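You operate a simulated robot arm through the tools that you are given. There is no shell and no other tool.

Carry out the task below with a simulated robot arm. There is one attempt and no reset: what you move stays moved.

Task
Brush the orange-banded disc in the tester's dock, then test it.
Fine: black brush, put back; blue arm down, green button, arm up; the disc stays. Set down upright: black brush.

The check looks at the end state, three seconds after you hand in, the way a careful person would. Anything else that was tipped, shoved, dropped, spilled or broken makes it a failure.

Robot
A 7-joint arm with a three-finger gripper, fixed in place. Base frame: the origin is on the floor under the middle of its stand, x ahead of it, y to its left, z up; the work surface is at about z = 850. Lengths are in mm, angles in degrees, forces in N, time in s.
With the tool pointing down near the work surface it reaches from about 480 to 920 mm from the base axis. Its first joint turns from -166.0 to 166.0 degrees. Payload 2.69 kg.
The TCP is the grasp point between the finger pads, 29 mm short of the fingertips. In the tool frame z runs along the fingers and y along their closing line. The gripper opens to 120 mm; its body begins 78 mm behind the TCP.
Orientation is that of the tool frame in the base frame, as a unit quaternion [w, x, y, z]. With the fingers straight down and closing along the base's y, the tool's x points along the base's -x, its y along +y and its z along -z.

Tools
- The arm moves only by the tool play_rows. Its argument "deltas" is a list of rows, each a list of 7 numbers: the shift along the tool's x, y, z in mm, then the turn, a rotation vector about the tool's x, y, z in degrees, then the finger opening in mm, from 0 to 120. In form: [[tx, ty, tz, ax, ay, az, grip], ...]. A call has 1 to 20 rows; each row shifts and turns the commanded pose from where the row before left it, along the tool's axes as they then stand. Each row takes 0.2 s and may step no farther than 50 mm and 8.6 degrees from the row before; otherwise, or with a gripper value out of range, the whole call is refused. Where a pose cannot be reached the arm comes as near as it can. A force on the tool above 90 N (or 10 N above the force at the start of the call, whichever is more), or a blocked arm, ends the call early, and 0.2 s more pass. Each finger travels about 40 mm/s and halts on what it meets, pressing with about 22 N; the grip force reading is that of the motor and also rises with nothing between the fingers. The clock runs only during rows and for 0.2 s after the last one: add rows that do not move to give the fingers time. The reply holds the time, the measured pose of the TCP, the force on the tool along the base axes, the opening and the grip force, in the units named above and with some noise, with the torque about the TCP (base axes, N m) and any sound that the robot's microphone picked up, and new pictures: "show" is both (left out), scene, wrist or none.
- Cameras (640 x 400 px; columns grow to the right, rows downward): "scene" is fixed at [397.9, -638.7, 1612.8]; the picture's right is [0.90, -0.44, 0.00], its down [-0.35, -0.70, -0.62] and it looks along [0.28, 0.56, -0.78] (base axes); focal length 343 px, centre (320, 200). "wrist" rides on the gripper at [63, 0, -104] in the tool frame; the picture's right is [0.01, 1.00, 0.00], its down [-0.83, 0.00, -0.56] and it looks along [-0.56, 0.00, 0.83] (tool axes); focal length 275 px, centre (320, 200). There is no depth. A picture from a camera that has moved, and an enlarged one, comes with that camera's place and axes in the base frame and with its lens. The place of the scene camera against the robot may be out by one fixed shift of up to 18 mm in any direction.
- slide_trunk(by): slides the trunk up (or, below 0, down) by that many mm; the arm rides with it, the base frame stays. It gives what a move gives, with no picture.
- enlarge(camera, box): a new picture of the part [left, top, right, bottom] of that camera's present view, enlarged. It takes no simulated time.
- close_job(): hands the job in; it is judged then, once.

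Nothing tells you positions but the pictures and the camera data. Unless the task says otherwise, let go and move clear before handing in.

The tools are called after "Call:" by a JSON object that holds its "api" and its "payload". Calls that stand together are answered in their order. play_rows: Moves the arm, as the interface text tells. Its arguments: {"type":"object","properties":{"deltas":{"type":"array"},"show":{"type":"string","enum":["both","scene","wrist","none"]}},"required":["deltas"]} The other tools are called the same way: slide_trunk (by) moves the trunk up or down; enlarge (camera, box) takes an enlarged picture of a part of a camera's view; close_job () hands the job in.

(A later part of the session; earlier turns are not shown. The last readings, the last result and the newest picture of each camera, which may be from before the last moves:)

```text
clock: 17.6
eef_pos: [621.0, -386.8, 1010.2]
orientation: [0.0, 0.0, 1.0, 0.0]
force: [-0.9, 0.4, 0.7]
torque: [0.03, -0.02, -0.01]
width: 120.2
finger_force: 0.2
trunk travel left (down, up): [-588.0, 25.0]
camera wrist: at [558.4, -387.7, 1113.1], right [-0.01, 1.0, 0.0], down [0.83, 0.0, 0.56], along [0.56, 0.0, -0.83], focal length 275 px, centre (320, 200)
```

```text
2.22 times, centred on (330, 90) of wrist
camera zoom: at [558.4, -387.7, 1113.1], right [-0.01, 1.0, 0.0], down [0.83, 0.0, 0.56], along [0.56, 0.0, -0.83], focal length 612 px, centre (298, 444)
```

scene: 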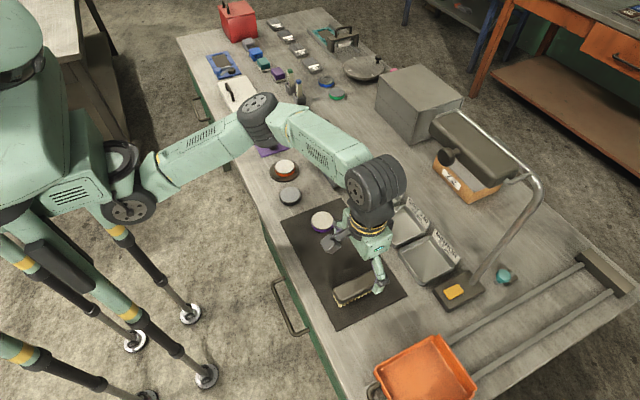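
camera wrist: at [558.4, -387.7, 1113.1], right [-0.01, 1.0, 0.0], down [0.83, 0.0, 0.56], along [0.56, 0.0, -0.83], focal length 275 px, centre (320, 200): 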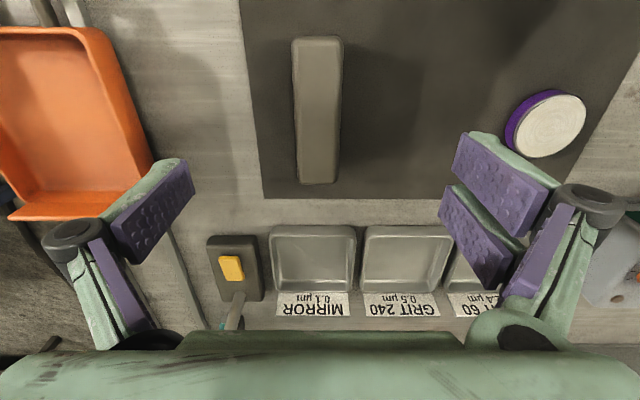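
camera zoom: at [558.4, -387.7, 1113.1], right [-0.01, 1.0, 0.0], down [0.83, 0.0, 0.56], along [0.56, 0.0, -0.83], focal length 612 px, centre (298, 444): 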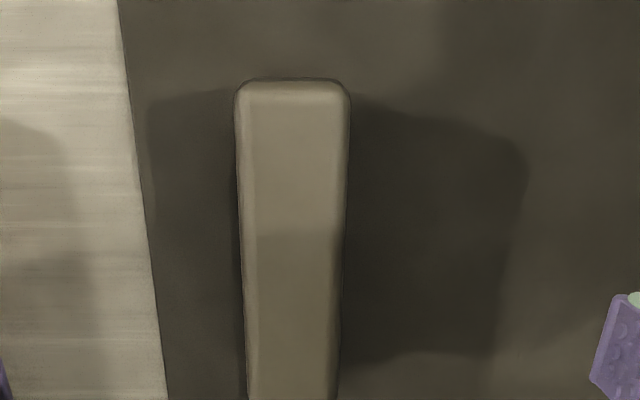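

The brush is black-bodied with bristles down and its long axis along x. It is about 121 × 37 mm, centred near (632, -389) with its top at z≈889. I'll line up and lower around its body.

Call:
{"api": "play_rows", "payload": {"deltas": [[-5.5, -1, 25, 0, 0, 0, 90], [-5, -0.7, 30, 0, 0, 0, 80], [0, 0, 25, 0, 0, 0, 80], [0, 0, 0, 0, 0, 0, 80]]}}

Call:
{"api": "enlarge", "payload": {"camera": "wrist", "box": [180, 0, 480, 240]}}

Call:
{"api": "enlarge", "payload": {"camera": "scene", "box": [320, 230, 420, 310]}}

```text
clock: 18.6
eef_pos: [633.8, -387.6, 930.3]
orientation: [0.0, 0.0, 1.0, 0.0]
force: [-0.1, 1.1, -0.5]
torque: [-0.01, 0.02, 0.03]
width: 80.0
finger_force: 0.0
trunk travel left (down, up): [-588.0, 25.0]
camera wrist: at [571.8, -387.5, 1033.4], right [0.0, 1.0, 0.0], down [0.83, 0.0, 0.55], along [0.55, 0.0, -0.83], focal length 275 px, centre (320, 200)
```

scene: 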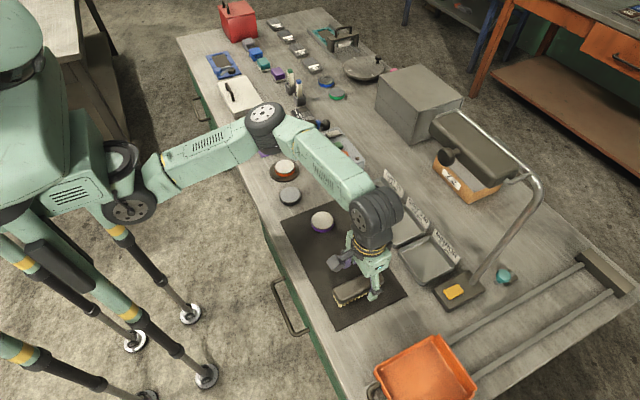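
wrist: 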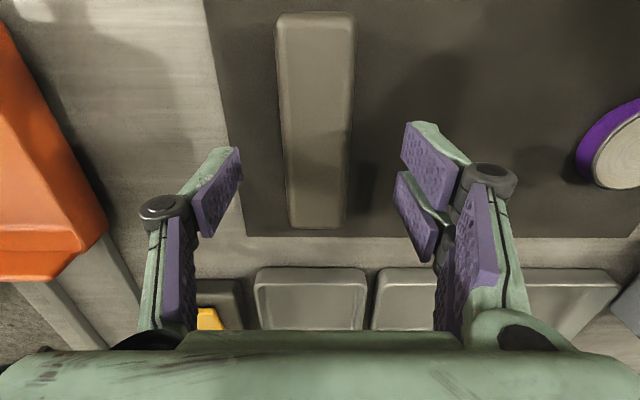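

```text
1.67 times, centred on (330, 120) of wrist
camera zoom: at [571.8, -387.5, 1033.4], right [0.0, 1.0, 0.0], down [0.83, 0.0, 0.55], along [0.55, 0.0, -0.83], focal length 459 px, centre (303, 333)
```

zoom: 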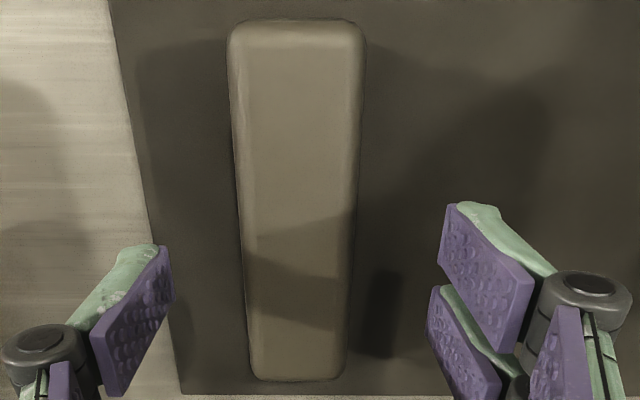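

```text
5.00 times, centred on (370, 270) of scene
camera zoom: at [397.9, -638.7, 1612.8], right [0.9, -0.44, 0.0], down [-0.35, -0.7, -0.62], along [0.28, 0.56, -0.78], focal length 1717 px, centre (70, -150)
```

zoom: 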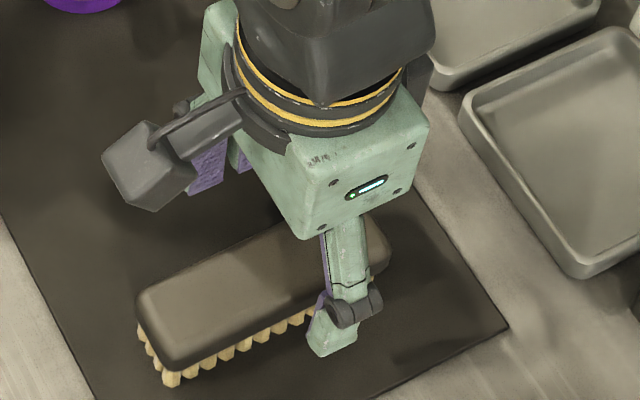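

Call:
{"api": "play_rows", "payload": {"deltas": [[2.5, -1.9, 10, 0, 0, 0, 70], [0, 0, 10, 0, 0, 0, 64], [0, 0, 10, 0, 0, 0, 60], [0, 0, 0, 0, 0, 0, 60]]}}

Call:
{"api": "enlarge", "payload": {"camera": "wrist", "box": [180, 0, 480, 240]}}

Call:
{"api": "enlarge", "payload": {"camera": "scene", "box": [320, 250, 400, 310]}}

```text
clock: 19.6
eef_pos: [630.3, -390.1, 898.0]
orientation: [-0.001, 0.0, 1.0, 0.0]
force: [1.0, 0.8, -0.5]
torque: [0.01, 0.01, -0.02]
width: 60.0
finger_force: 0.0
trunk travel left (down, up): [-588.0, 25.0]
camera wrist: at [568.3, -390.7, 1003.2], right [-0.01, 1.0, 0.0], down [0.83, 0.0, 0.55], along [0.55, 0.0, -0.83], focal length 275 px, centre (320, 200)
```

scene: 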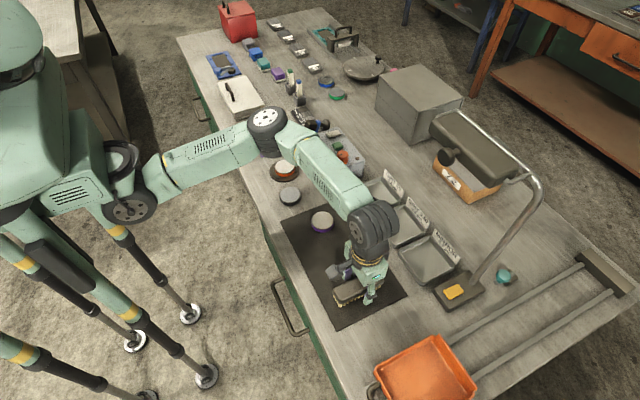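
wrist: 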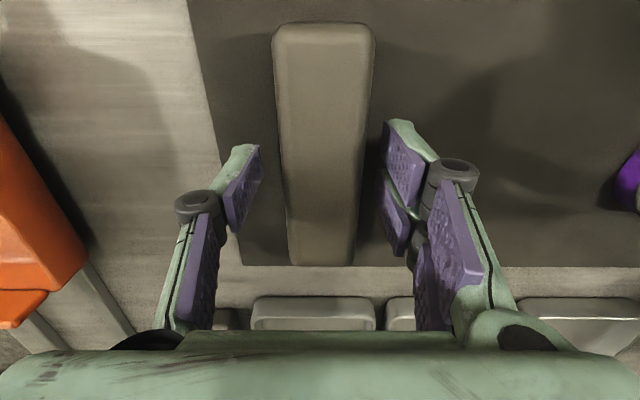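

```text
1.67 times, centred on (330, 120) of wrist
camera zoom: at [568.3, -390.7, 1003.2], right [-0.01, 1.0, 0.0], down [0.83, 0.0, 0.55], along [0.55, 0.0, -0.83], focal length 459 px, centre (303, 333)
```

zoom: 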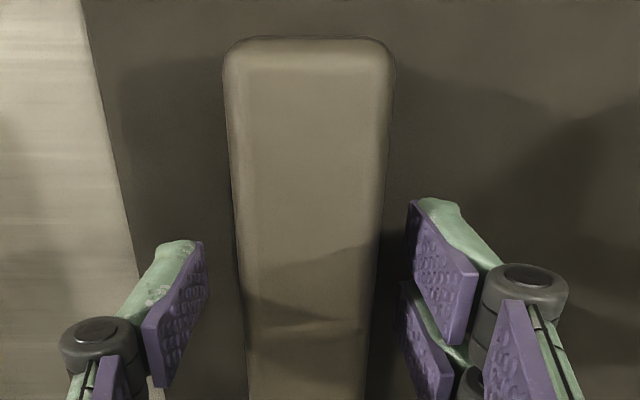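

```text
6.67 times, centred on (360, 280) of scene
camera zoom: at [397.9, -638.7, 1612.8], right [0.9, -0.44, 0.0], down [-0.35, -0.7, -0.62], along [0.28, 0.56, -0.78], focal length 2289 px, centre (53, -333)
```

zoom: 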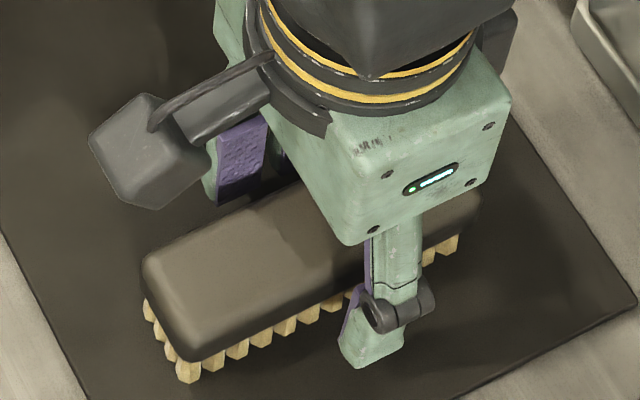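

Call:
{"api": "play_rows", "payload": {"deltas": [[0, 0.7, 0, 0, 0, 0, 52], [0, 0, 0, 0, 0, 0, 44], [0, 0, 0, 0, 0, 0, 34], [0, 0, 0, 0, 0, 0, 24], [0, 0, 0, 0, 0, 0, 20], [0, 0, 0, 0, 0, 0, 20]]}}

Call:
{"api": "enlarge", "payload": {"camera": "scene", "box": [320, 250, 400, 310]}}

```text
clock: 21.0
eef_pos: [630.8, -389.3, 900.5]
orientation: [-0.001, 0.0, 1.0, -0.001]
force: [0.1, 0.2, 0.0]
torque: [0.07, -0.03, -0.01]
width: 37.2
finger_force: 22.3
trunk travel left (down, up): [-588.0, 25.0]
camera wrist: at [568.6, -390.1, 1003.6], right [-0.01, 1.0, 0.0], down [0.83, 0.0, 0.56], along [0.56, 0.0, -0.83], focal length 275 px, centre (320, 200)
```

scene: 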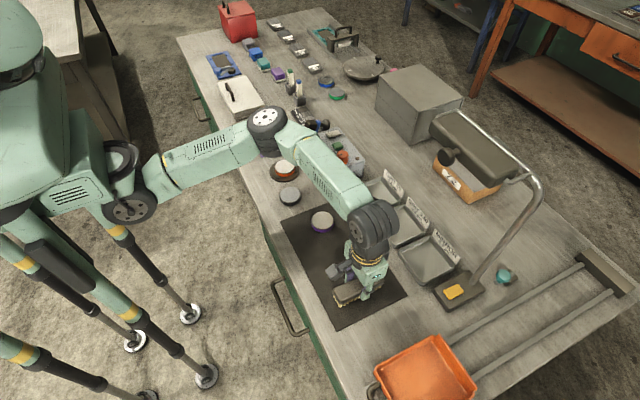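
wrist: 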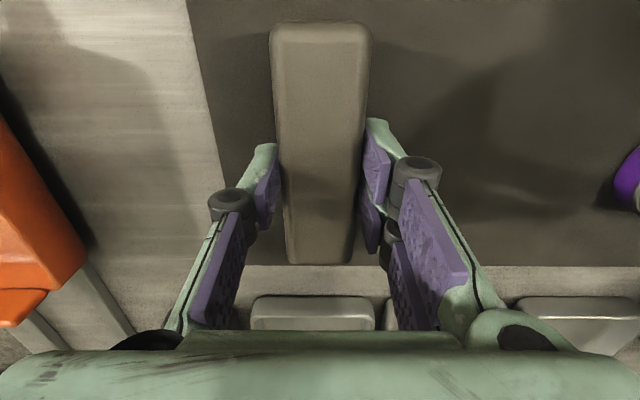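

```text
6.67 times, centred on (360, 280) of scene
camera zoom: at [397.9, -638.7, 1612.8], right [0.9, -0.44, 0.0], down [-0.35, -0.7, -0.62], along [0.28, 0.56, -0.78], focal length 2289 px, centre (53, -333)
```

zoom: 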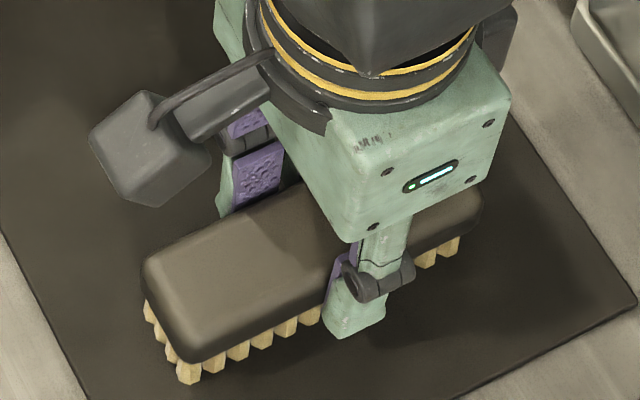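

The brush is gripped (37 mm wide, 22 N). I'll lift it and carry it to above the disc in the dock, kept slightly toward the robot so its far end stays clear of the tester's hinge.

Call:
{"api": "play_rows", "payload": {"deltas": [[0, 0, -15, 0, 0, 0, 20], [0, 0, -30, 0, 0, 0, 20], [0, 0, -35, 0, 0, 0, 20], [1.3, 44, 0, 0, 0, 0, 20], [1.3, 44, 0, 0, 0, 0, 20], [1.3, 44, 0, 0, 0, 0, 20], [1.3, 44, 0, 0, 0, 0, 20], [1.3, 44, 0, 0, 0, 0, 20], [1.3, 44, 0, 0, 0, 0, 20], [1.3, 44, 0, 0, 0, 0, 20], [1.3, 44, 0, 0, 0, 0, 20], [1.3, 44, 0, 0, 0, 0, 20], [1.3, 43.9, 0, 0, 0, 0, 20], [0, 0, 0, 0, 0, 0, 20]]}}

Call:
{"api": "enlarge", "payload": {"camera": "scene", "box": [240, 90, 360, 200]}}

```text
clock: 24.0
eef_pos: [618.5, 49.9, 978.4]
orientation: [-0.001, 0.0, 1.0, 0.0]
force: [-0.4, -0.5, -1.9]
torque: [0.0, 0.0, -0.01]
width: 37.7
finger_force: 22.2
trunk travel left (down, up): [-588.0, 25.0]
camera wrist: at [556.4, 49.5, 1082.7], right [0.0, 1.0, 0.0], down [0.83, 0.0, 0.56], along [0.56, 0.0, -0.83], focal length 275 px, centre (320, 200)
```

scene: 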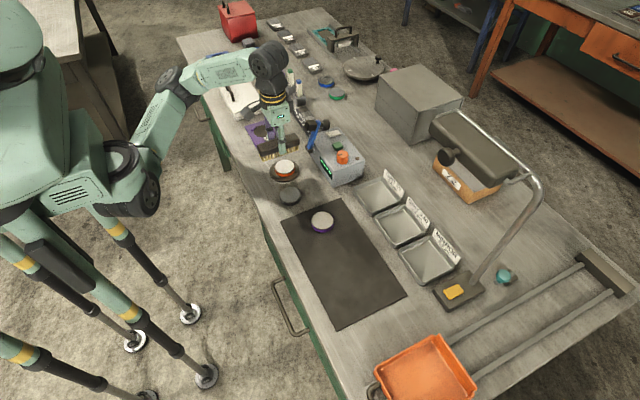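
wrist: 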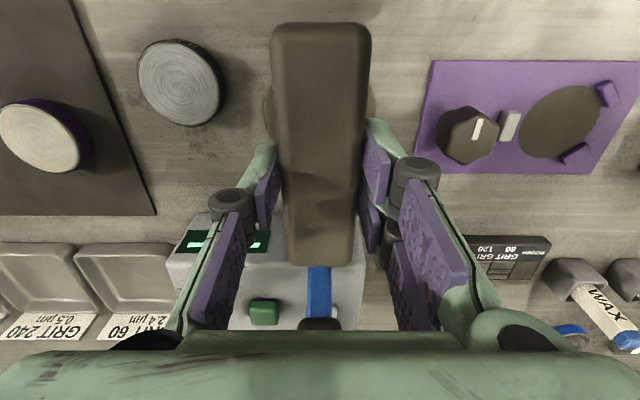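

```text
3.64 times, centred on (300, 145) of scene
camera zoom: at [397.9, -638.7, 1612.8], right [0.9, -0.44, 0.0], down [-0.35, -0.7, -0.62], along [0.28, 0.56, -0.78], focal length 1248 px, centre (393, 400)
```

zoom: 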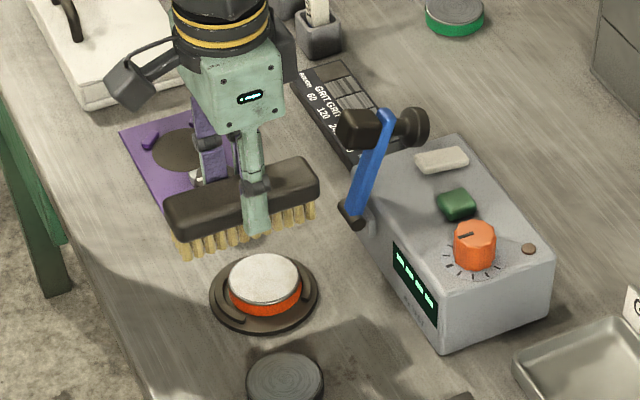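

The brush is level over the disc. I'll lower it gradually and feel for bristle contact, expected at TCP z≈919.

Call:
{"api": "play_rows", "payload": {"deltas": [[0, 0, 25, 0, 0, 0, 20], [0, 0, 25, 0, 0, 0, 20], [0, 0, 5, 0, 0, 0, 20], [0, 0, 0, 0, 0, 0, 20]], "show": "scene"}}

Call:
{"api": "enlarge", "payload": {"camera": "scene", "box": [240, 110, 340, 200]}}

```text
clock: 25.0
eef_pos: [618.0, 50.3, 922.5]
orientation: [0.0, 0.001, 1.0, 0.001]
force: [-0.6, 0.1, -0.7]
torque: [-0.01, -0.01, -0.02]
width: 37.6
finger_force: 21.9
trunk travel left (down, up): [-588.0, 25.0]
```

scene: 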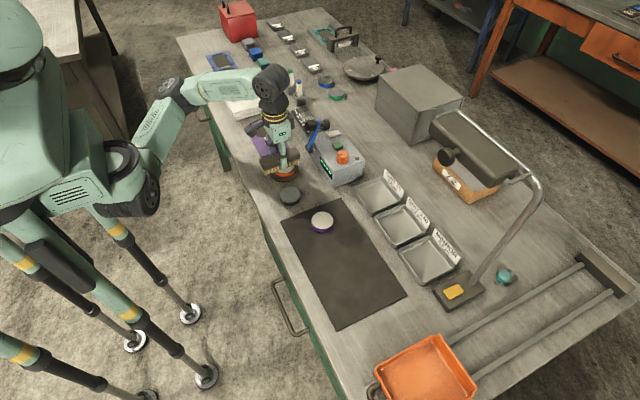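

```text
4.44 times, centred on (290, 155) of scene
camera zoom: at [397.9, -638.7, 1612.8], right [0.9, -0.44, 0.0], down [-0.35, -0.7, -0.62], along [0.28, 0.56, -0.78], focal length 1526 px, centre (453, 400)
```

zoom: 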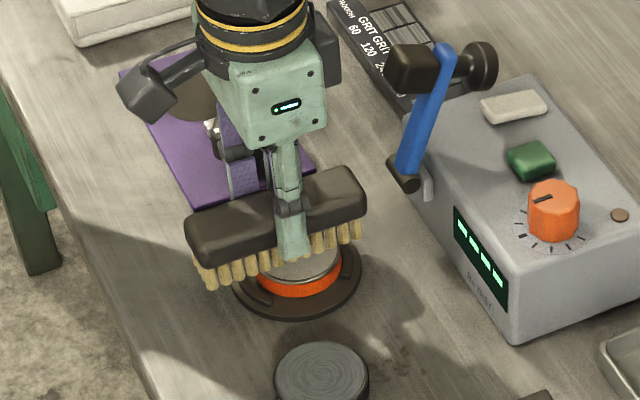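

Call:
{"api": "play_rows", "payload": {"deltas": [[0, 0, 1, 0, 0, 0, 20], [0, 0, 1, 0, 0, 0, 20], [0, 0, 1, 0, 0, 0, 20], [0, 0, 0, 0, 0, 0, 20]], "show": "none"}}

```text
clock: 26.0
eef_pos: [617.2, 50.2, 921.4]
orientation: [-0.001, 0.0, 1.0, 0.001]
force: [0.7, -0.3, -1.2]
torque: [0.01, 0.0, 0.0]
width: 37.7
finger_force: 21.9
trunk travel left (down, up): [-588.0, 25.0]
```

Call:
{"api": "play_rows", "payload": {"deltas": [[0, 0, 1, 0, 0, 0, 20], [0, 0, 1, 0, 0, 0, 20], [0, 0, 0, 0, 0, 0, 20]], "show": "none"}}

```text
clock: 26.8
eef_pos: [617.6, 49.8, 918.9]
orientation: [-0.001, 0.0, 1.0, -0.001]
force: [0.5, -0.5, -1.1]
torque: [0.01, 0.0, -0.04]
width: 37.4
finger_force: 21.7
trunk travel left (down, up): [-588.0, 25.0]
```

Call:
{"api": "play_rows", "payload": {"deltas": [[0, 0, 1, 0, 0, 0, 20], [0, 0, 0, 0, 0, 0, 20]], "show": "none"}}

Call:
{"api": "enlarge", "payload": {"camera": "scene", "box": [260, 130, 320, 190]}}

```text
clock: 27.4
eef_pos: [618.2, 51.5, 919.1]
orientation: [0.0, 0.001, 1.0, 0.0]
force: [0.4, -0.1, -0.9]
torque: [-0.02, 0.04, 0.0]
width: 37.5
finger_force: 22.2
trunk travel left (down, up): [-588.0, 25.0]
```

```text
6.67 times, centred on (290, 160) of scene
camera zoom: at [397.9, -638.7, 1612.8], right [0.9, -0.44, 0.0], down [-0.35, -0.7, -0.62], along [0.28, 0.56, -0.78], focal length 2289 px, centre (520, 467)
```

zoom: 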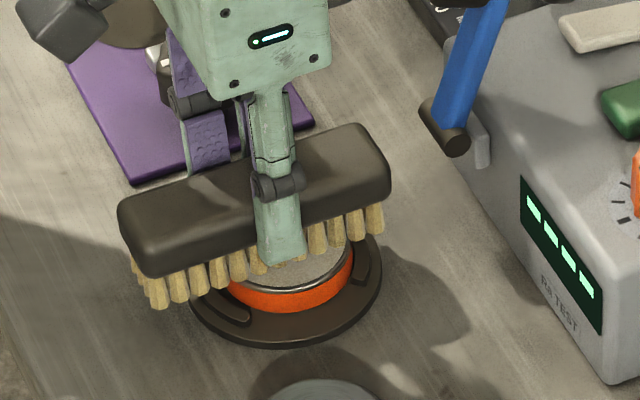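

Call:
{"api": "play_rows", "payload": {"deltas": [[0, 0, 1, 0, 0, 0, 20], [0, 0, 0, 0, 0, 0, 20]], "show": "none"}}

```text
clock: 28.0
eef_pos: [617.1, 50.3, 918.7]
orientation: [-0.001, 0.0, 1.0, -0.001]
force: [0.1, -0.1, -1.6]
torque: [0.0, -0.01, 0.0]
width: 37.4
finger_force: 21.5
trunk travel left (down, up): [-588.0, 25.0]
```

Call:
{"api": "play_rows", "payload": {"deltas": [[0, 0, 1, 0, 0, 0, 20], [0, 0, 1, 0, 0, 0, 20], [0, 0, 0, 0, 0, 0, 20]], "show": "none"}}

```text
clock: 28.8
eef_pos: [619.1, 48.7, 917.2]
orientation: [0.001, 0.0, 1.0, 0.0]
force: [2.5, 0.2, 12.3]
torque: [-0.05, -0.09, 0.01]
width: 37.6
finger_force: 21.9
trunk travel left (down, up): [-588.0, 25.0]
```

Bristle contact registers 12 N. I'll ease off 0.5 mm and make gentle back-and-forth strokes across the disc along y.

Call:
{"api": "play_rows", "payload": {"deltas": [[0, 0, -0.5, 0, 0, 0, 20], [0, 6, 0, 0, 0, 0, 20], [0, 7, 0, 0, 0, 0, 20], [0, 7, 0, 0, 0, 0, 20], [0, -8, 0, 0, 0, 0, 20], [0, -8, 0, 0, 0, 0, 20], [0, -8, 0, 0, 0, 0, 20], [0, -8, 0, 0, 0, 0, 20], [0, -8, 0, 0, 0, 0, 20], [0, 0, 0, 0, 0, 0, 20]], "show": "scene"}}

Call:
{"api": "enlarge", "payload": {"camera": "scene", "box": [260, 130, 320, 190]}}

```text
clock: 31.0
eef_pos: [617.9, 31.3, 917.0]
orientation: [-0.001, -0.001, 1.0, 0.001]
force: [0.4, 4.3, 10.1]
torque: [0.21, -0.03, 0.02]
width: 37.7
finger_force: 21.8
trunk travel left (down, up): [-588.0, 25.0]
```

scene: 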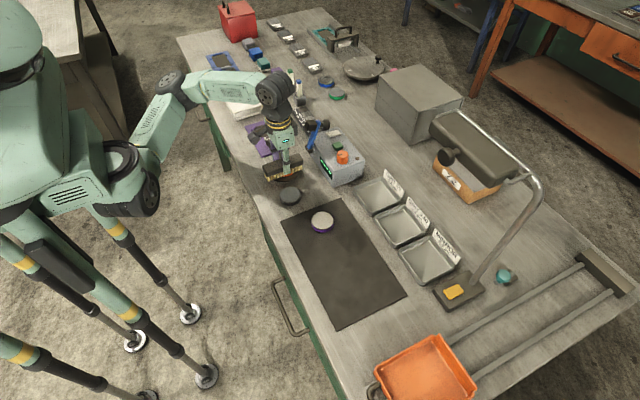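

```text
6.67 times, centred on (290, 160) of scene
camera zoom: at [397.9, -638.7, 1612.8], right [0.9, -0.44, 0.0], down [-0.35, -0.7, -0.62], along [0.28, 0.56, -0.78], focal length 2289 px, centre (520, 467)
```

zoom: 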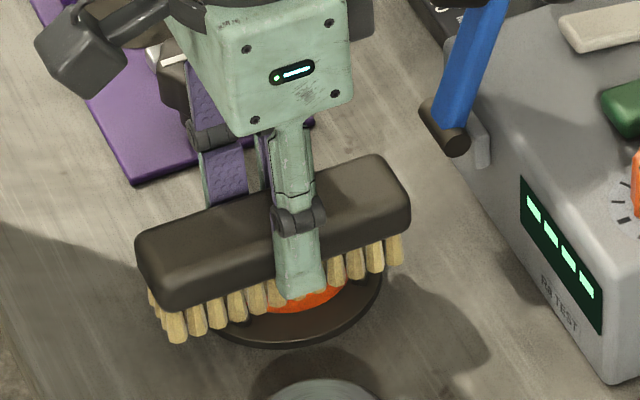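

Contact is steady at about 10 N. I'll continue with a few more full strokes and finish by lifting off.

Call:
{"api": "play_rows", "payload": {"deltas": [[0, 8, 0, 0, 0, 0, 20], [0, 8, 0, 0, 0, 0, 20], [0, 8, 0, 0, 0, 0, 20], [0, 8, 0, 0, 0, 0, 20], [0, 8, 0, 0, 0, 0, 20], [0, -8, 0, 0, 0, 0, 20], [0, -8, 0, 0, 0, 0, 20], [0, -8, 0, 0, 0, 0, 20], [0, -8, 0, 0, 0, 0, 20], [0, -8, 0, 0, 0, 0, 20], [0, 8, 0, 0, 0, 0, 20], [0, 8, 0, 0, 0, 0, 20], [0, 8, 0, 0, 0, 0, 20], [0, 8, 0, 0, 0, 0, 20], [0, 8, 0, 0, 0, 0, 20], [0, 0, 0, 0, 0, 0, 20]], "show": "scene"}}

Call:
{"api": "enlarge", "payload": {"camera": "scene", "box": [260, 130, 320, 190]}}

```text
clock: 34.4
eef_pos: [618.6, 70.1, 916.0]
orientation: [-0.001, 0.0, 1.0, 0.001]
force: [0.3, -0.1, -1.3]
torque: [-0.01, 0.05, 0.01]
width: 37.6
finger_force: 22.1
trunk travel left (down, up): [-588.0, 25.0]
```

scene: 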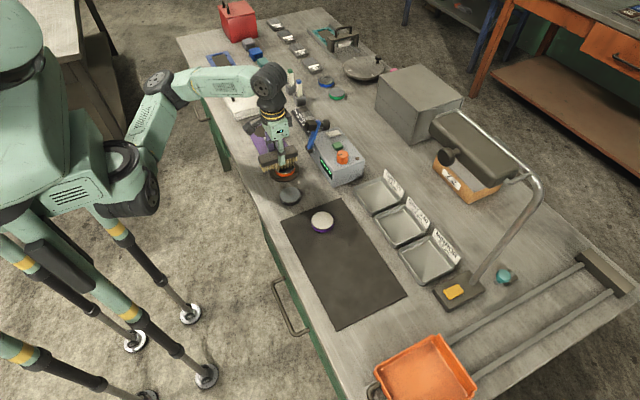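

```text
6.67 times, centred on (290, 160) of scene
camera zoom: at [397.9, -638.7, 1612.8], right [0.9, -0.44, 0.0], down [-0.35, -0.7, -0.62], along [0.28, 0.56, -0.78], focal length 2289 px, centre (520, 467)
```

zoom: 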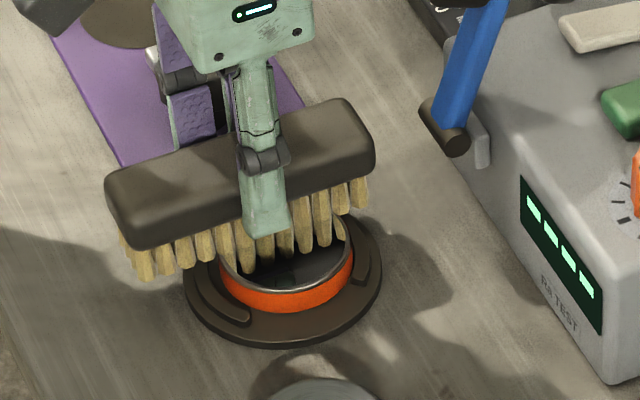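

The disc face now looks dark and mirror-like, so the white dust is coming off. I'll lift the brush and inspect the whole face.

Call:
{"api": "play_rows", "payload": {"deltas": [[0, 0, -20, 0, 0, 0, 20], [0, 0, -30, 0, 0, 0, 20], [0, 0, -15, 0, 0, 0, 20], [0, 0, 0, 0, 0, 0, 20]], "show": "scene"}}

Call:
{"api": "enlarge", "payload": {"camera": "scene", "box": [260, 140, 320, 190]}}

```text
clock: 35.4
eef_pos: [616.9, 70.3, 983.0]
orientation: [-0.001, 0.0, 1.0, 0.0]
force: [1.0, 0.1, -0.4]
torque: [0.02, -0.03, 0.01]
width: 37.6
finger_force: 22.1
trunk travel left (down, up): [-588.0, 25.0]
```

scene: 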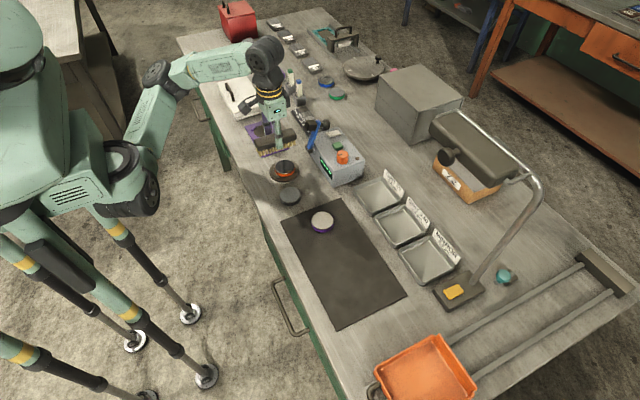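

```text
8.00 times, centred on (290, 165) of scene
camera zoom: at [397.9, -638.7, 1612.8], right [0.9, -0.44, 0.0], down [-0.35, -0.7, -0.62], along [0.28, 0.56, -0.78], focal length 2747 px, centre (560, 480)
```

zoom: 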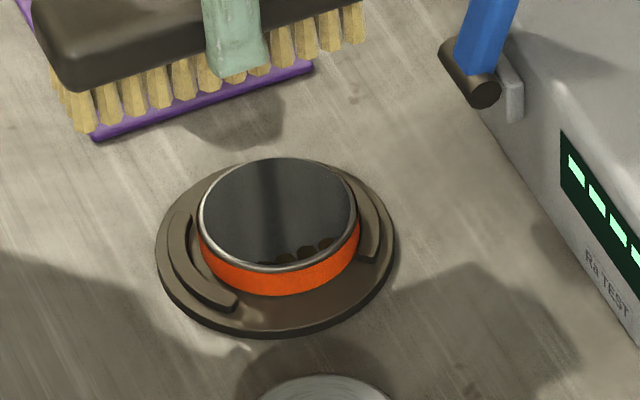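

The disc is clean and still centred. Now I'll carry the brush back to the exact spot on the mat it came from.

Call:
{"api": "play_rows", "payload": {"deltas": [[-1.3, -46, 0, 0, 0, 0, 20], [-1.3, -46, 0, 0, 0, 0, 20], [-1.3, -46, 0, 0, 0, 0, 20], [-1.3, -46, 0, 0, 0, 0, 20], [-1.3, -46, 0, 0, 0, 0, 20], [-1.3, -46, 0, 0, 0, 0, 20], [-1.3, -46, 0, 0, 0, 0, 20], [-1.3, -46, 0, 0, 0, 0, 20], [-1.3, -46, 0, 0, 0, 0, 20], [-1.3, -45.9, 0, 0, 0, 0, 20], [0, 0, 0, 0, 0, 0, 20], [0, 0, 30, 0, 0, 0, 20], [0, 0, 30, 0, 0, 0, 20], [0, 0, 15, 0, 0, 0, 20], [0, 0, 0, 0, 0, 0, 20]]}}

Call:
{"api": "enlarge", "payload": {"camera": "scene", "box": [320, 250, 400, 310]}}

```text
clock: 38.6
eef_pos: [631.2, -390.8, 904.8]
orientation: [-0.001, 0.0, 1.0, 0.0]
force: [-0.3, -0.7, -1.2]
torque: [0.02, 0.01, 0.02]
width: 37.4
finger_force: 22.1
trunk travel left (down, up): [-588.0, 25.0]
camera wrist: at [570.8, -391.7, 1008.5], right [-0.01, 1.0, 0.0], down [0.83, 0.0, 0.56], along [0.56, 0.0, -0.83], focal length 275 px, centre (320, 200)
```

scene: 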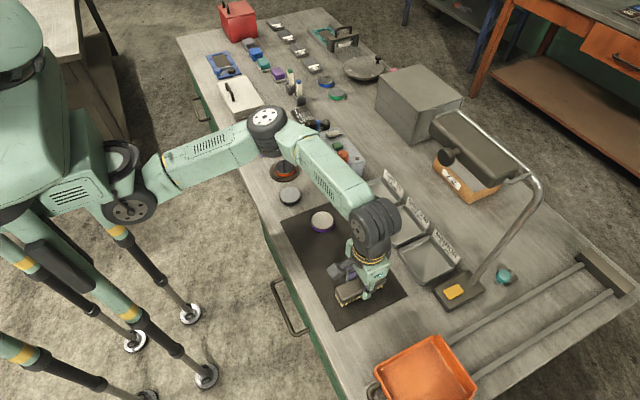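
wrist: 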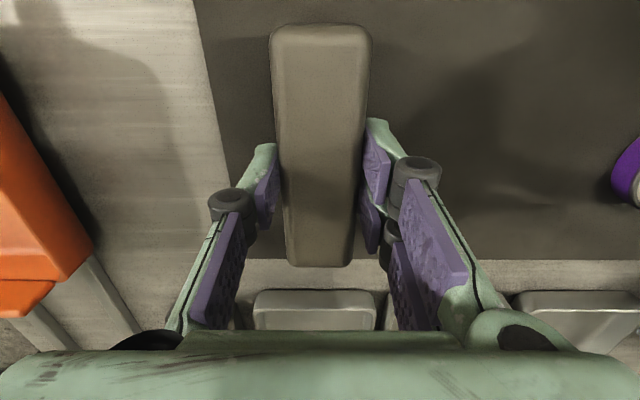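

```text
6.67 times, centred on (360, 280) of scene
camera zoom: at [397.9, -638.7, 1612.8], right [0.9, -0.44, 0.0], down [-0.35, -0.7, -0.62], along [0.28, 0.56, -0.78], focal length 2289 px, centre (53, -333)
```

zoom: 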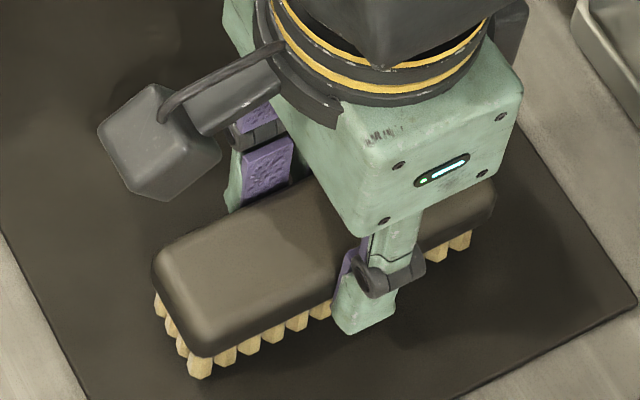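

Call:
{"api": "play_rows", "payload": {"deltas": [[0, 0, 2, 0, 0, 0, 20], [0, 0, 2, 0, 0, 0, 20], [0, 0, 0, 0, 0, 0, 20]], "show": "none"}}

```text
clock: 39.4
eef_pos: [632.6, -390.0, 900.8]
orientation: [-0.001, -0.001, 1.0, 0.0]
force: [-0.1, -0.3, -0.9]
torque: [-0.02, -0.01, 0.02]
width: 37.6
finger_force: 22.4
trunk travel left (down, up): [-588.0, 25.0]
```

Call:
{"api": "play_rows", "payload": {"deltas": [[0, 0, 1, 0, 0, 0, 20], [0, 0, 1, 0, 0, 0, 20], [0, 0, 0, 0, 0, 0, 20]], "show": "none"}}

```text
clock: 40.2
eef_pos: [631.7, -389.7, 898.1]
orientation: [-0.001, 0.0, 1.0, 0.0]
force: [-0.2, -0.2, -1.1]
torque: [-0.01, 0.03, 0.01]
width: 37.4
finger_force: 21.3
trunk travel left (down, up): [-588.0, 25.0]
```

Call:
{"api": "play_rows", "payload": {"deltas": [[0, 0, 1, 0, 0, 0, 20], [0, 0, 0, 0, 0, 0, 20]], "show": "none"}}

```text
clock: 40.8
eef_pos: [631.2, -389.5, 898.5]
orientation: [0.0, -0.001, 1.0, 0.0]
force: [1.1, -1.2, 0.5]
torque: [-0.08, -0.03, 0.02]
width: 37.6
finger_force: 22.1
trunk travel left (down, up): [-588.0, 25.0]
```

The bristles touch the mat (force rose to +0.5 N). I'll open slowly to release the brush.

Call:
{"api": "play_rows", "payload": {"deltas": [[0, 0, 0.3, 0, 0, 0, 20], [0, 0, 0, 0, 0, 0, 40], [0, 0, 0, 0, 0, 0, 46], [0, 0, 0, 0, 0, 0, 54], [0, 0, 0, 0, 0, 0, 64], [0, 0, 0, 0, 0, 0, 74], [0, 0, 0, 0, 0, 0, 74]]}}

Call:
{"api": "enlarge", "payload": {"camera": "scene", "box": [320, 250, 400, 310]}}

```text
clock: 42.4
eef_pos: [630.2, -389.6, 899.0]
orientation: [-0.001, 0.0, 1.0, 0.001]
force: [0.9, -0.3, 0.0]
torque: [0.01, 0.01, 0.04]
width: 73.8
finger_force: 0.0
trunk travel left (down, up): [-588.0, 25.0]
camera wrist: at [569.1, -390.1, 1002.6], right [-0.01, 1.0, 0.0], down [0.83, 0.0, 0.56], along [0.56, 0.0, -0.83], focal length 275 px, centre (320, 200)
```

scene: 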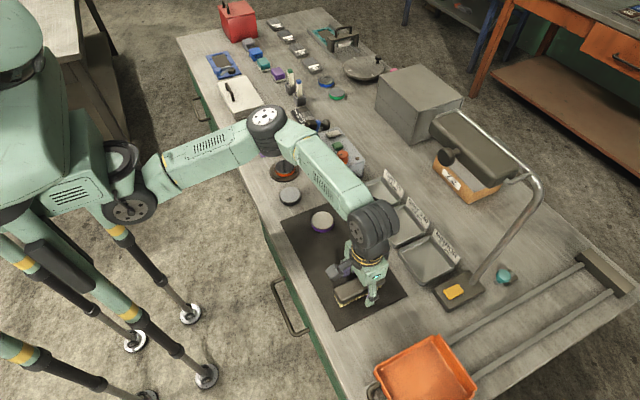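
wrist: 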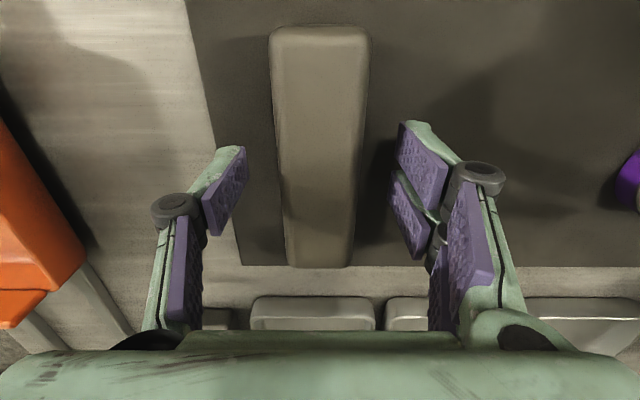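

```text
6.67 times, centred on (360, 280) of scene
camera zoom: at [397.9, -638.7, 1612.8], right [0.9, -0.44, 0.0], down [-0.35, -0.7, -0.62], along [0.28, 0.56, -0.78], focal length 2289 px, centre (53, -333)
```

zoom: 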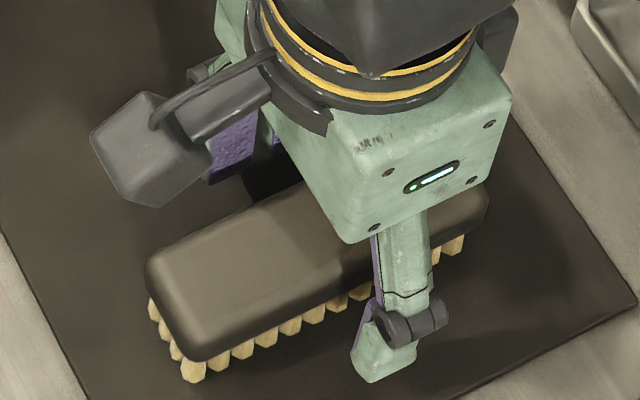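

The brush is back in its place, upright. Now I'll lift away and go to a viewpoint near the tester to examine the blue arm and button closely.

Call:
{"api": "play_rows", "payload": {"deltas": [[0, 0, -25, 0, 0, 0, 74], [0, 0, -40, 0, 0, 0, 74], [0, 0, -40, 0, 0, 0, 60], [-5.8, 40, -12, 0, 0, 0, 50], [-5.8, 41, -12, 0, 0, 0, 40], [-5.8, 41, -12, 0, 0, 0, 40], [-5.8, 41, -12, 0, 0, 0, 40], [-5.8, 41, -12, 0, 0, 0, 40], [-5.8, 41, -12, 0, 0, 0, 40], [-5.8, 41, -12, 0, 0, 0, 40], [-5.8, 41, -12, 0, 0, 0, 40], [-5.8, 41, -12, 0, 0, 0, 40], [-5.8, 41, -12, 0, 0, 0, 40], [0, 0, 0, 0, 0, 0, 40]]}}

Call:
{"api": "enlarge", "payload": {"camera": "wrist", "box": [240, 60, 440, 220]}}

Call:
{"api": "enlarge", "payload": {"camera": "scene", "box": [320, 250, 400, 310]}}

```text
clock: 45.4
eef_pos: [689.5, 18.5, 1122.1]
orientation: [-0.001, -0.001, 1.0, 0.001]
force: [0.0, 0.5, 0.2]
torque: [0.0, 0.02, 0.0]
width: 39.9
finger_force: 0.1
trunk travel left (down, up): [-588.0, 25.0]
camera wrist: at [628.1, 18.0, 1227.0], right [-0.01, 1.0, 0.0], down [0.83, 0.0, 0.55], along [0.55, 0.0, -0.83], focal length 275 px, centre (320, 200)
```

scene: 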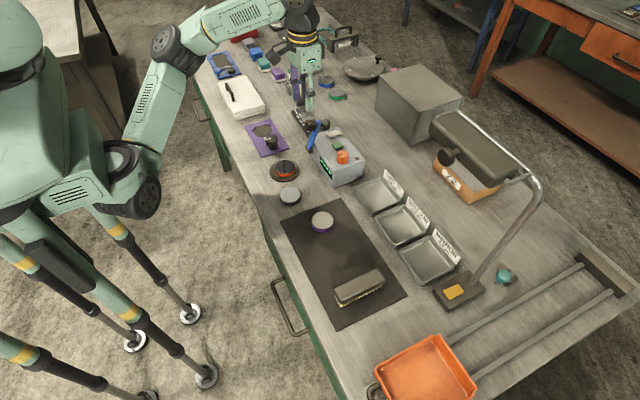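
wrist: 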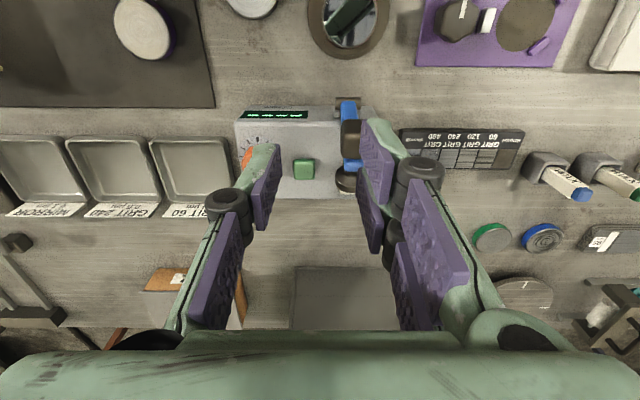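

```text
2.50 times, centred on (340, 140) of wrist
camera zoom: at [628.1, 18.0, 1227.0], right [-0.01, 1.0, 0.0], down [0.83, 0.0, 0.55], along [0.55, 0.0, -0.83], focal length 688 px, centre (270, 350)
```

zoom: 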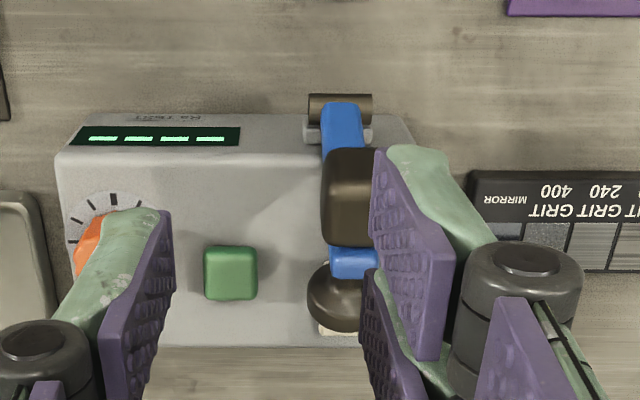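

```text
6.67 times, centred on (360, 280) of scene
camera zoom: at [397.9, -638.7, 1612.8], right [0.9, -0.44, 0.0], down [-0.35, -0.7, -0.62], along [0.28, 0.56, -0.78], focal length 2289 px, centre (53, -333)
```

zoom: 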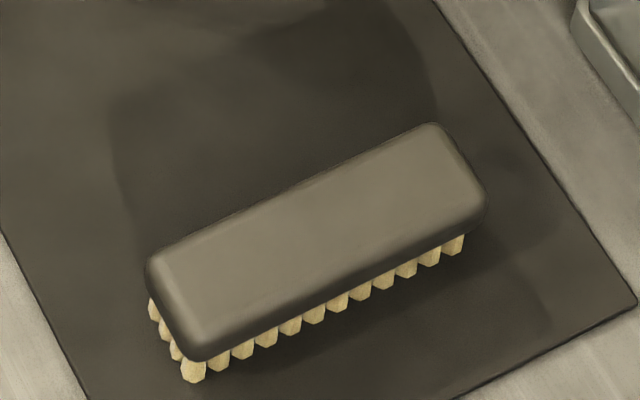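

The brush matches its original placement. The wrist view shows the head block, bar and round knob, partly hidden by my fingers, so I'll centre on the arm in y and open up for a clear look.

Call:
{"api": "play_rows", "payload": {"deltas": [[0, 15, 0, 0, 0, 0, 60], [0, 15, 0, 0, 0, 0, 80], [0, 0, 0, 0, 0, 0, 100], [0, 0, 0, 0, 0, 0, 110], [0, 0, 0, 0, 0, 0, 110]]}}

Call:
{"api": "enlarge", "payload": {"camera": "wrist", "box": [240, 80, 400, 200]}}

Call:
{"api": "enlarge", "payload": {"camera": "scene", "box": [290, 100, 370, 190]}}

```text
clock: 46.6
eef_pos: [690.1, 47.1, 1122.7]
orientation: [-0.001, 0.0, 1.0, -0.001]
force: [0.3, 0.3, 0.6]
torque: [0.0, 0.0, 0.0]
width: 110.0
finger_force: 0.0
trunk travel left (down, up): [-588.0, 25.0]
camera wrist: at [627.5, 48.0, 1226.9], right [-0.01, 1.0, 0.0], down [0.83, 0.0, 0.56], along [0.56, 0.0, -0.83], focal length 275 px, centre (320, 200)
```

scene: 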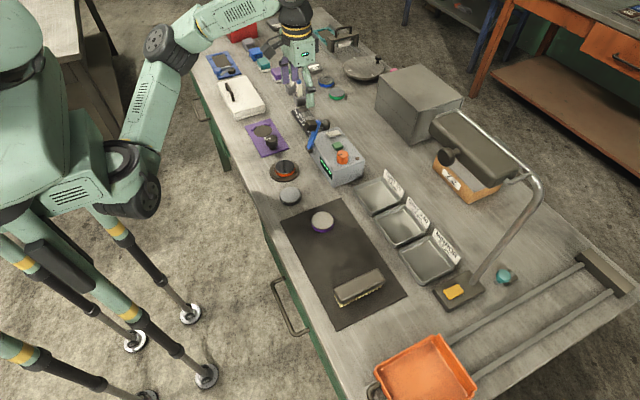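
wrist: 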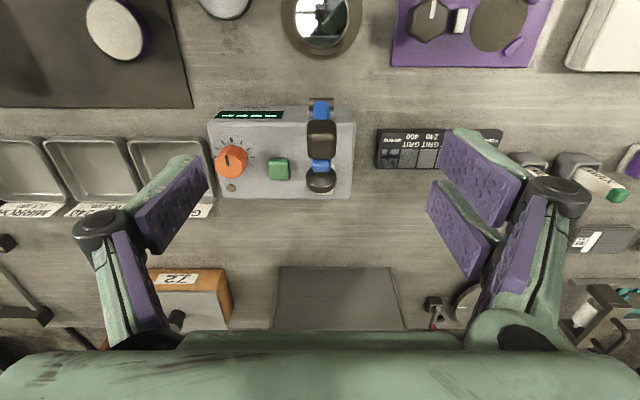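

```text
3.33 times, centred on (320, 140) of wrist
camera zoom: at [627.5, 48.0, 1226.9], right [-0.01, 1.0, 0.0], down [0.83, 0.0, 0.56], along [0.56, 0.0, -0.83], focal length 918 px, centre (320, 400)
```

zoom: 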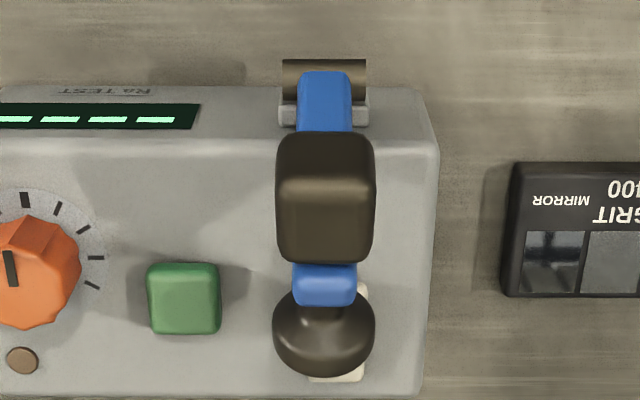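

```text
4.44 times, centred on (330, 145) of scene
camera zoom: at [397.9, -638.7, 1612.8], right [0.9, -0.44, 0.0], down [-0.35, -0.7, -0.62], along [0.28, 0.56, -0.78], focal length 1526 px, centre (276, 444)
```

zoom: 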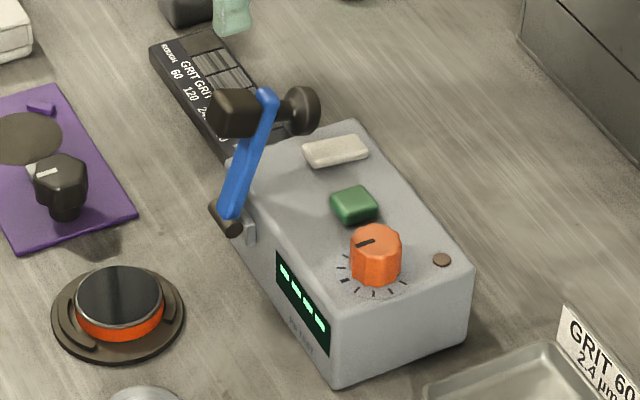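

The arm geometry is clear. The hinge is near (714, 49, 903) and the round knob near (773, 49, 970), about 31 mm in diameter and wider than the 26 mm head block. I'll position above the knob to grip it from above and swing the arm along its arc.

Call:
{"api": "play_rows", "payload": {"deltas": [[-40, 1, 0, 0, 0, 0, 90], [-41, 0.5, 0, 0, 0, 0, 70], [0, 0, 30, 0, 0, 0, 60], [0, 0, 30, 0, 0, 0, 60], [0, 0, 0, 0, 0, 0, 60]]}}

Call:
{"api": "enlarge", "payload": {"camera": "wrist", "box": [200, 40, 440, 220]}}

Call:
{"api": "enlarge", "payload": {"camera": "scene", "box": [280, 60, 380, 180]}}

```text
clock: 47.8
eef_pos: [769.9, 50.2, 1063.3]
orientation: [0.0, -0.001, 1.0, 0.0]
force: [0.3, 0.9, 0.5]
torque: [-0.01, 0.01, -0.03]
width: 60.0
finger_force: 0.0
trunk travel left (down, up): [-588.0, 25.0]
camera wrist: at [708.7, 50.0, 1167.2], right [-0.01, 1.0, 0.0], down [0.83, 0.0, 0.56], along [0.56, 0.0, -0.83], focal length 275 px, centre (320, 200)
```

scene: 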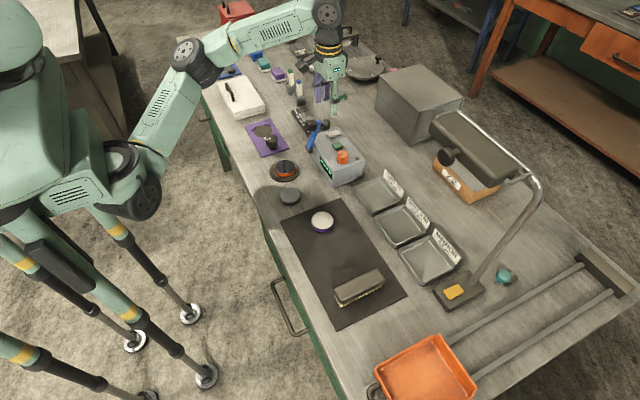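
wrist: 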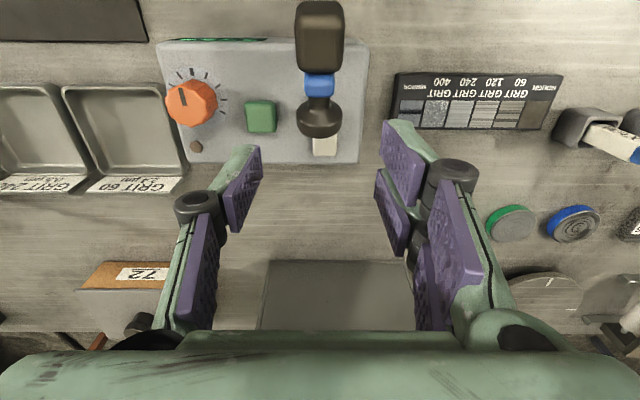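

```text
2.22 times, centred on (320, 130) of wrist
camera zoom: at [708.7, 50.0, 1167.2], right [-0.01, 1.0, 0.0], down [0.83, 0.0, 0.56], along [0.56, 0.0, -0.83], focal length 612 px, centre (320, 356)
```

zoom: 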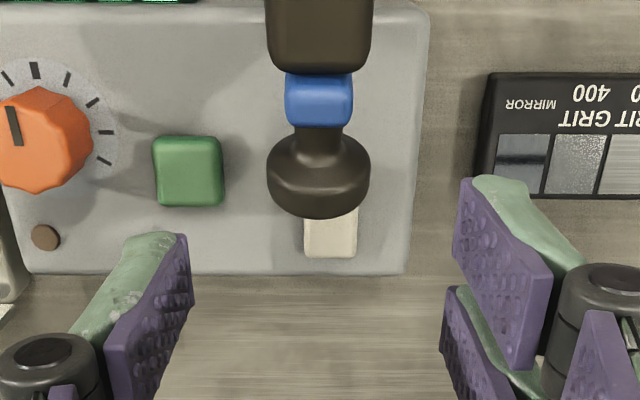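

```text
3.33 times, centred on (330, 120) of scene
camera zoom: at [397.9, -638.7, 1612.8], right [0.9, -0.44, 0.0], down [-0.35, -0.7, -0.62], along [0.28, 0.56, -0.78], focal length 1144 px, centre (287, 467)
```

zoom: 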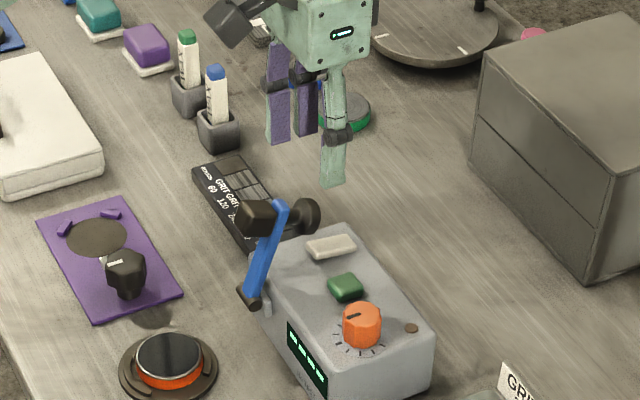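

The knob is centred between the fingers in y (about 33 mm wide). I'll descend so the pads straddle it.

Call:
{"api": "play_rows", "payload": {"deltas": [[0, -0.5, 30, 0, 0, 0, 60], [0, 0, 30, 0, 0, 0, 60], [0, 0, 26, 0, 0, 0, 60], [0, 0, 0, 0, 0, 0, 60]]}}

Call:
{"api": "enlarge", "payload": {"camera": "wrist", "box": [200, 40, 440, 220]}}

Call:
{"api": "enlarge", "payload": {"camera": "scene", "box": [280, 80, 380, 180]}}

```text
clock: 48.8
eef_pos: [769.9, 48.6, 977.4]
orientation: [0.0, 0.001, 1.0, -0.001]
force: [-0.2, 0.1, -0.1]
torque: [0.03, -0.03, -0.04]
width: 60.1
finger_force: 0.1
trunk travel left (down, up): [-588.0, 25.0]
camera wrist: at [707.8, 48.7, 1081.4], right [-0.01, 1.0, 0.0], down [0.83, 0.0, 0.56], along [0.56, 0.0, -0.83], focal length 275 px, centre (320, 200)
```

scene: 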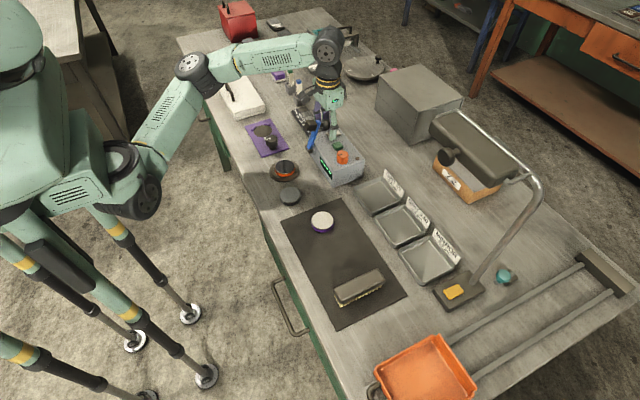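
wrist: 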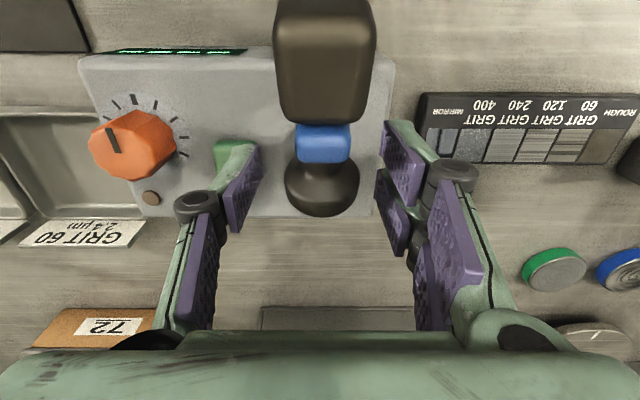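

```text
2.22 times, centred on (320, 130) of wrist
camera zoom: at [707.8, 48.7, 1081.4], right [-0.01, 1.0, 0.0], down [0.83, 0.0, 0.56], along [0.56, 0.0, -0.83], focal length 612 px, centre (320, 356)
```

zoom: 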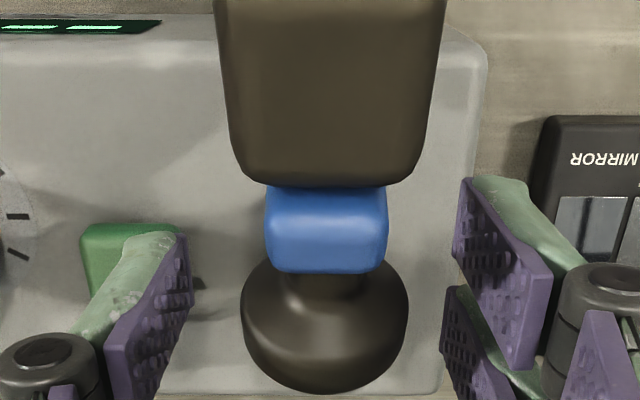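

```text
4.00 times, centred on (330, 130) of scene
camera zoom: at [397.9, -638.7, 1612.8], right [0.9, -0.44, 0.0], down [-0.35, -0.7, -0.62], along [0.28, 0.56, -0.78], focal length 1373 px, centre (280, 480)
```

zoom: 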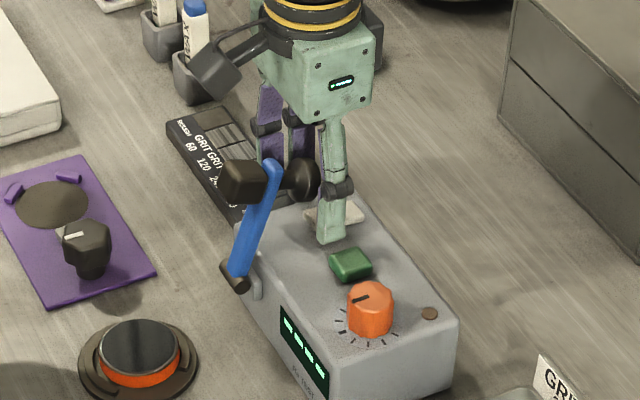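

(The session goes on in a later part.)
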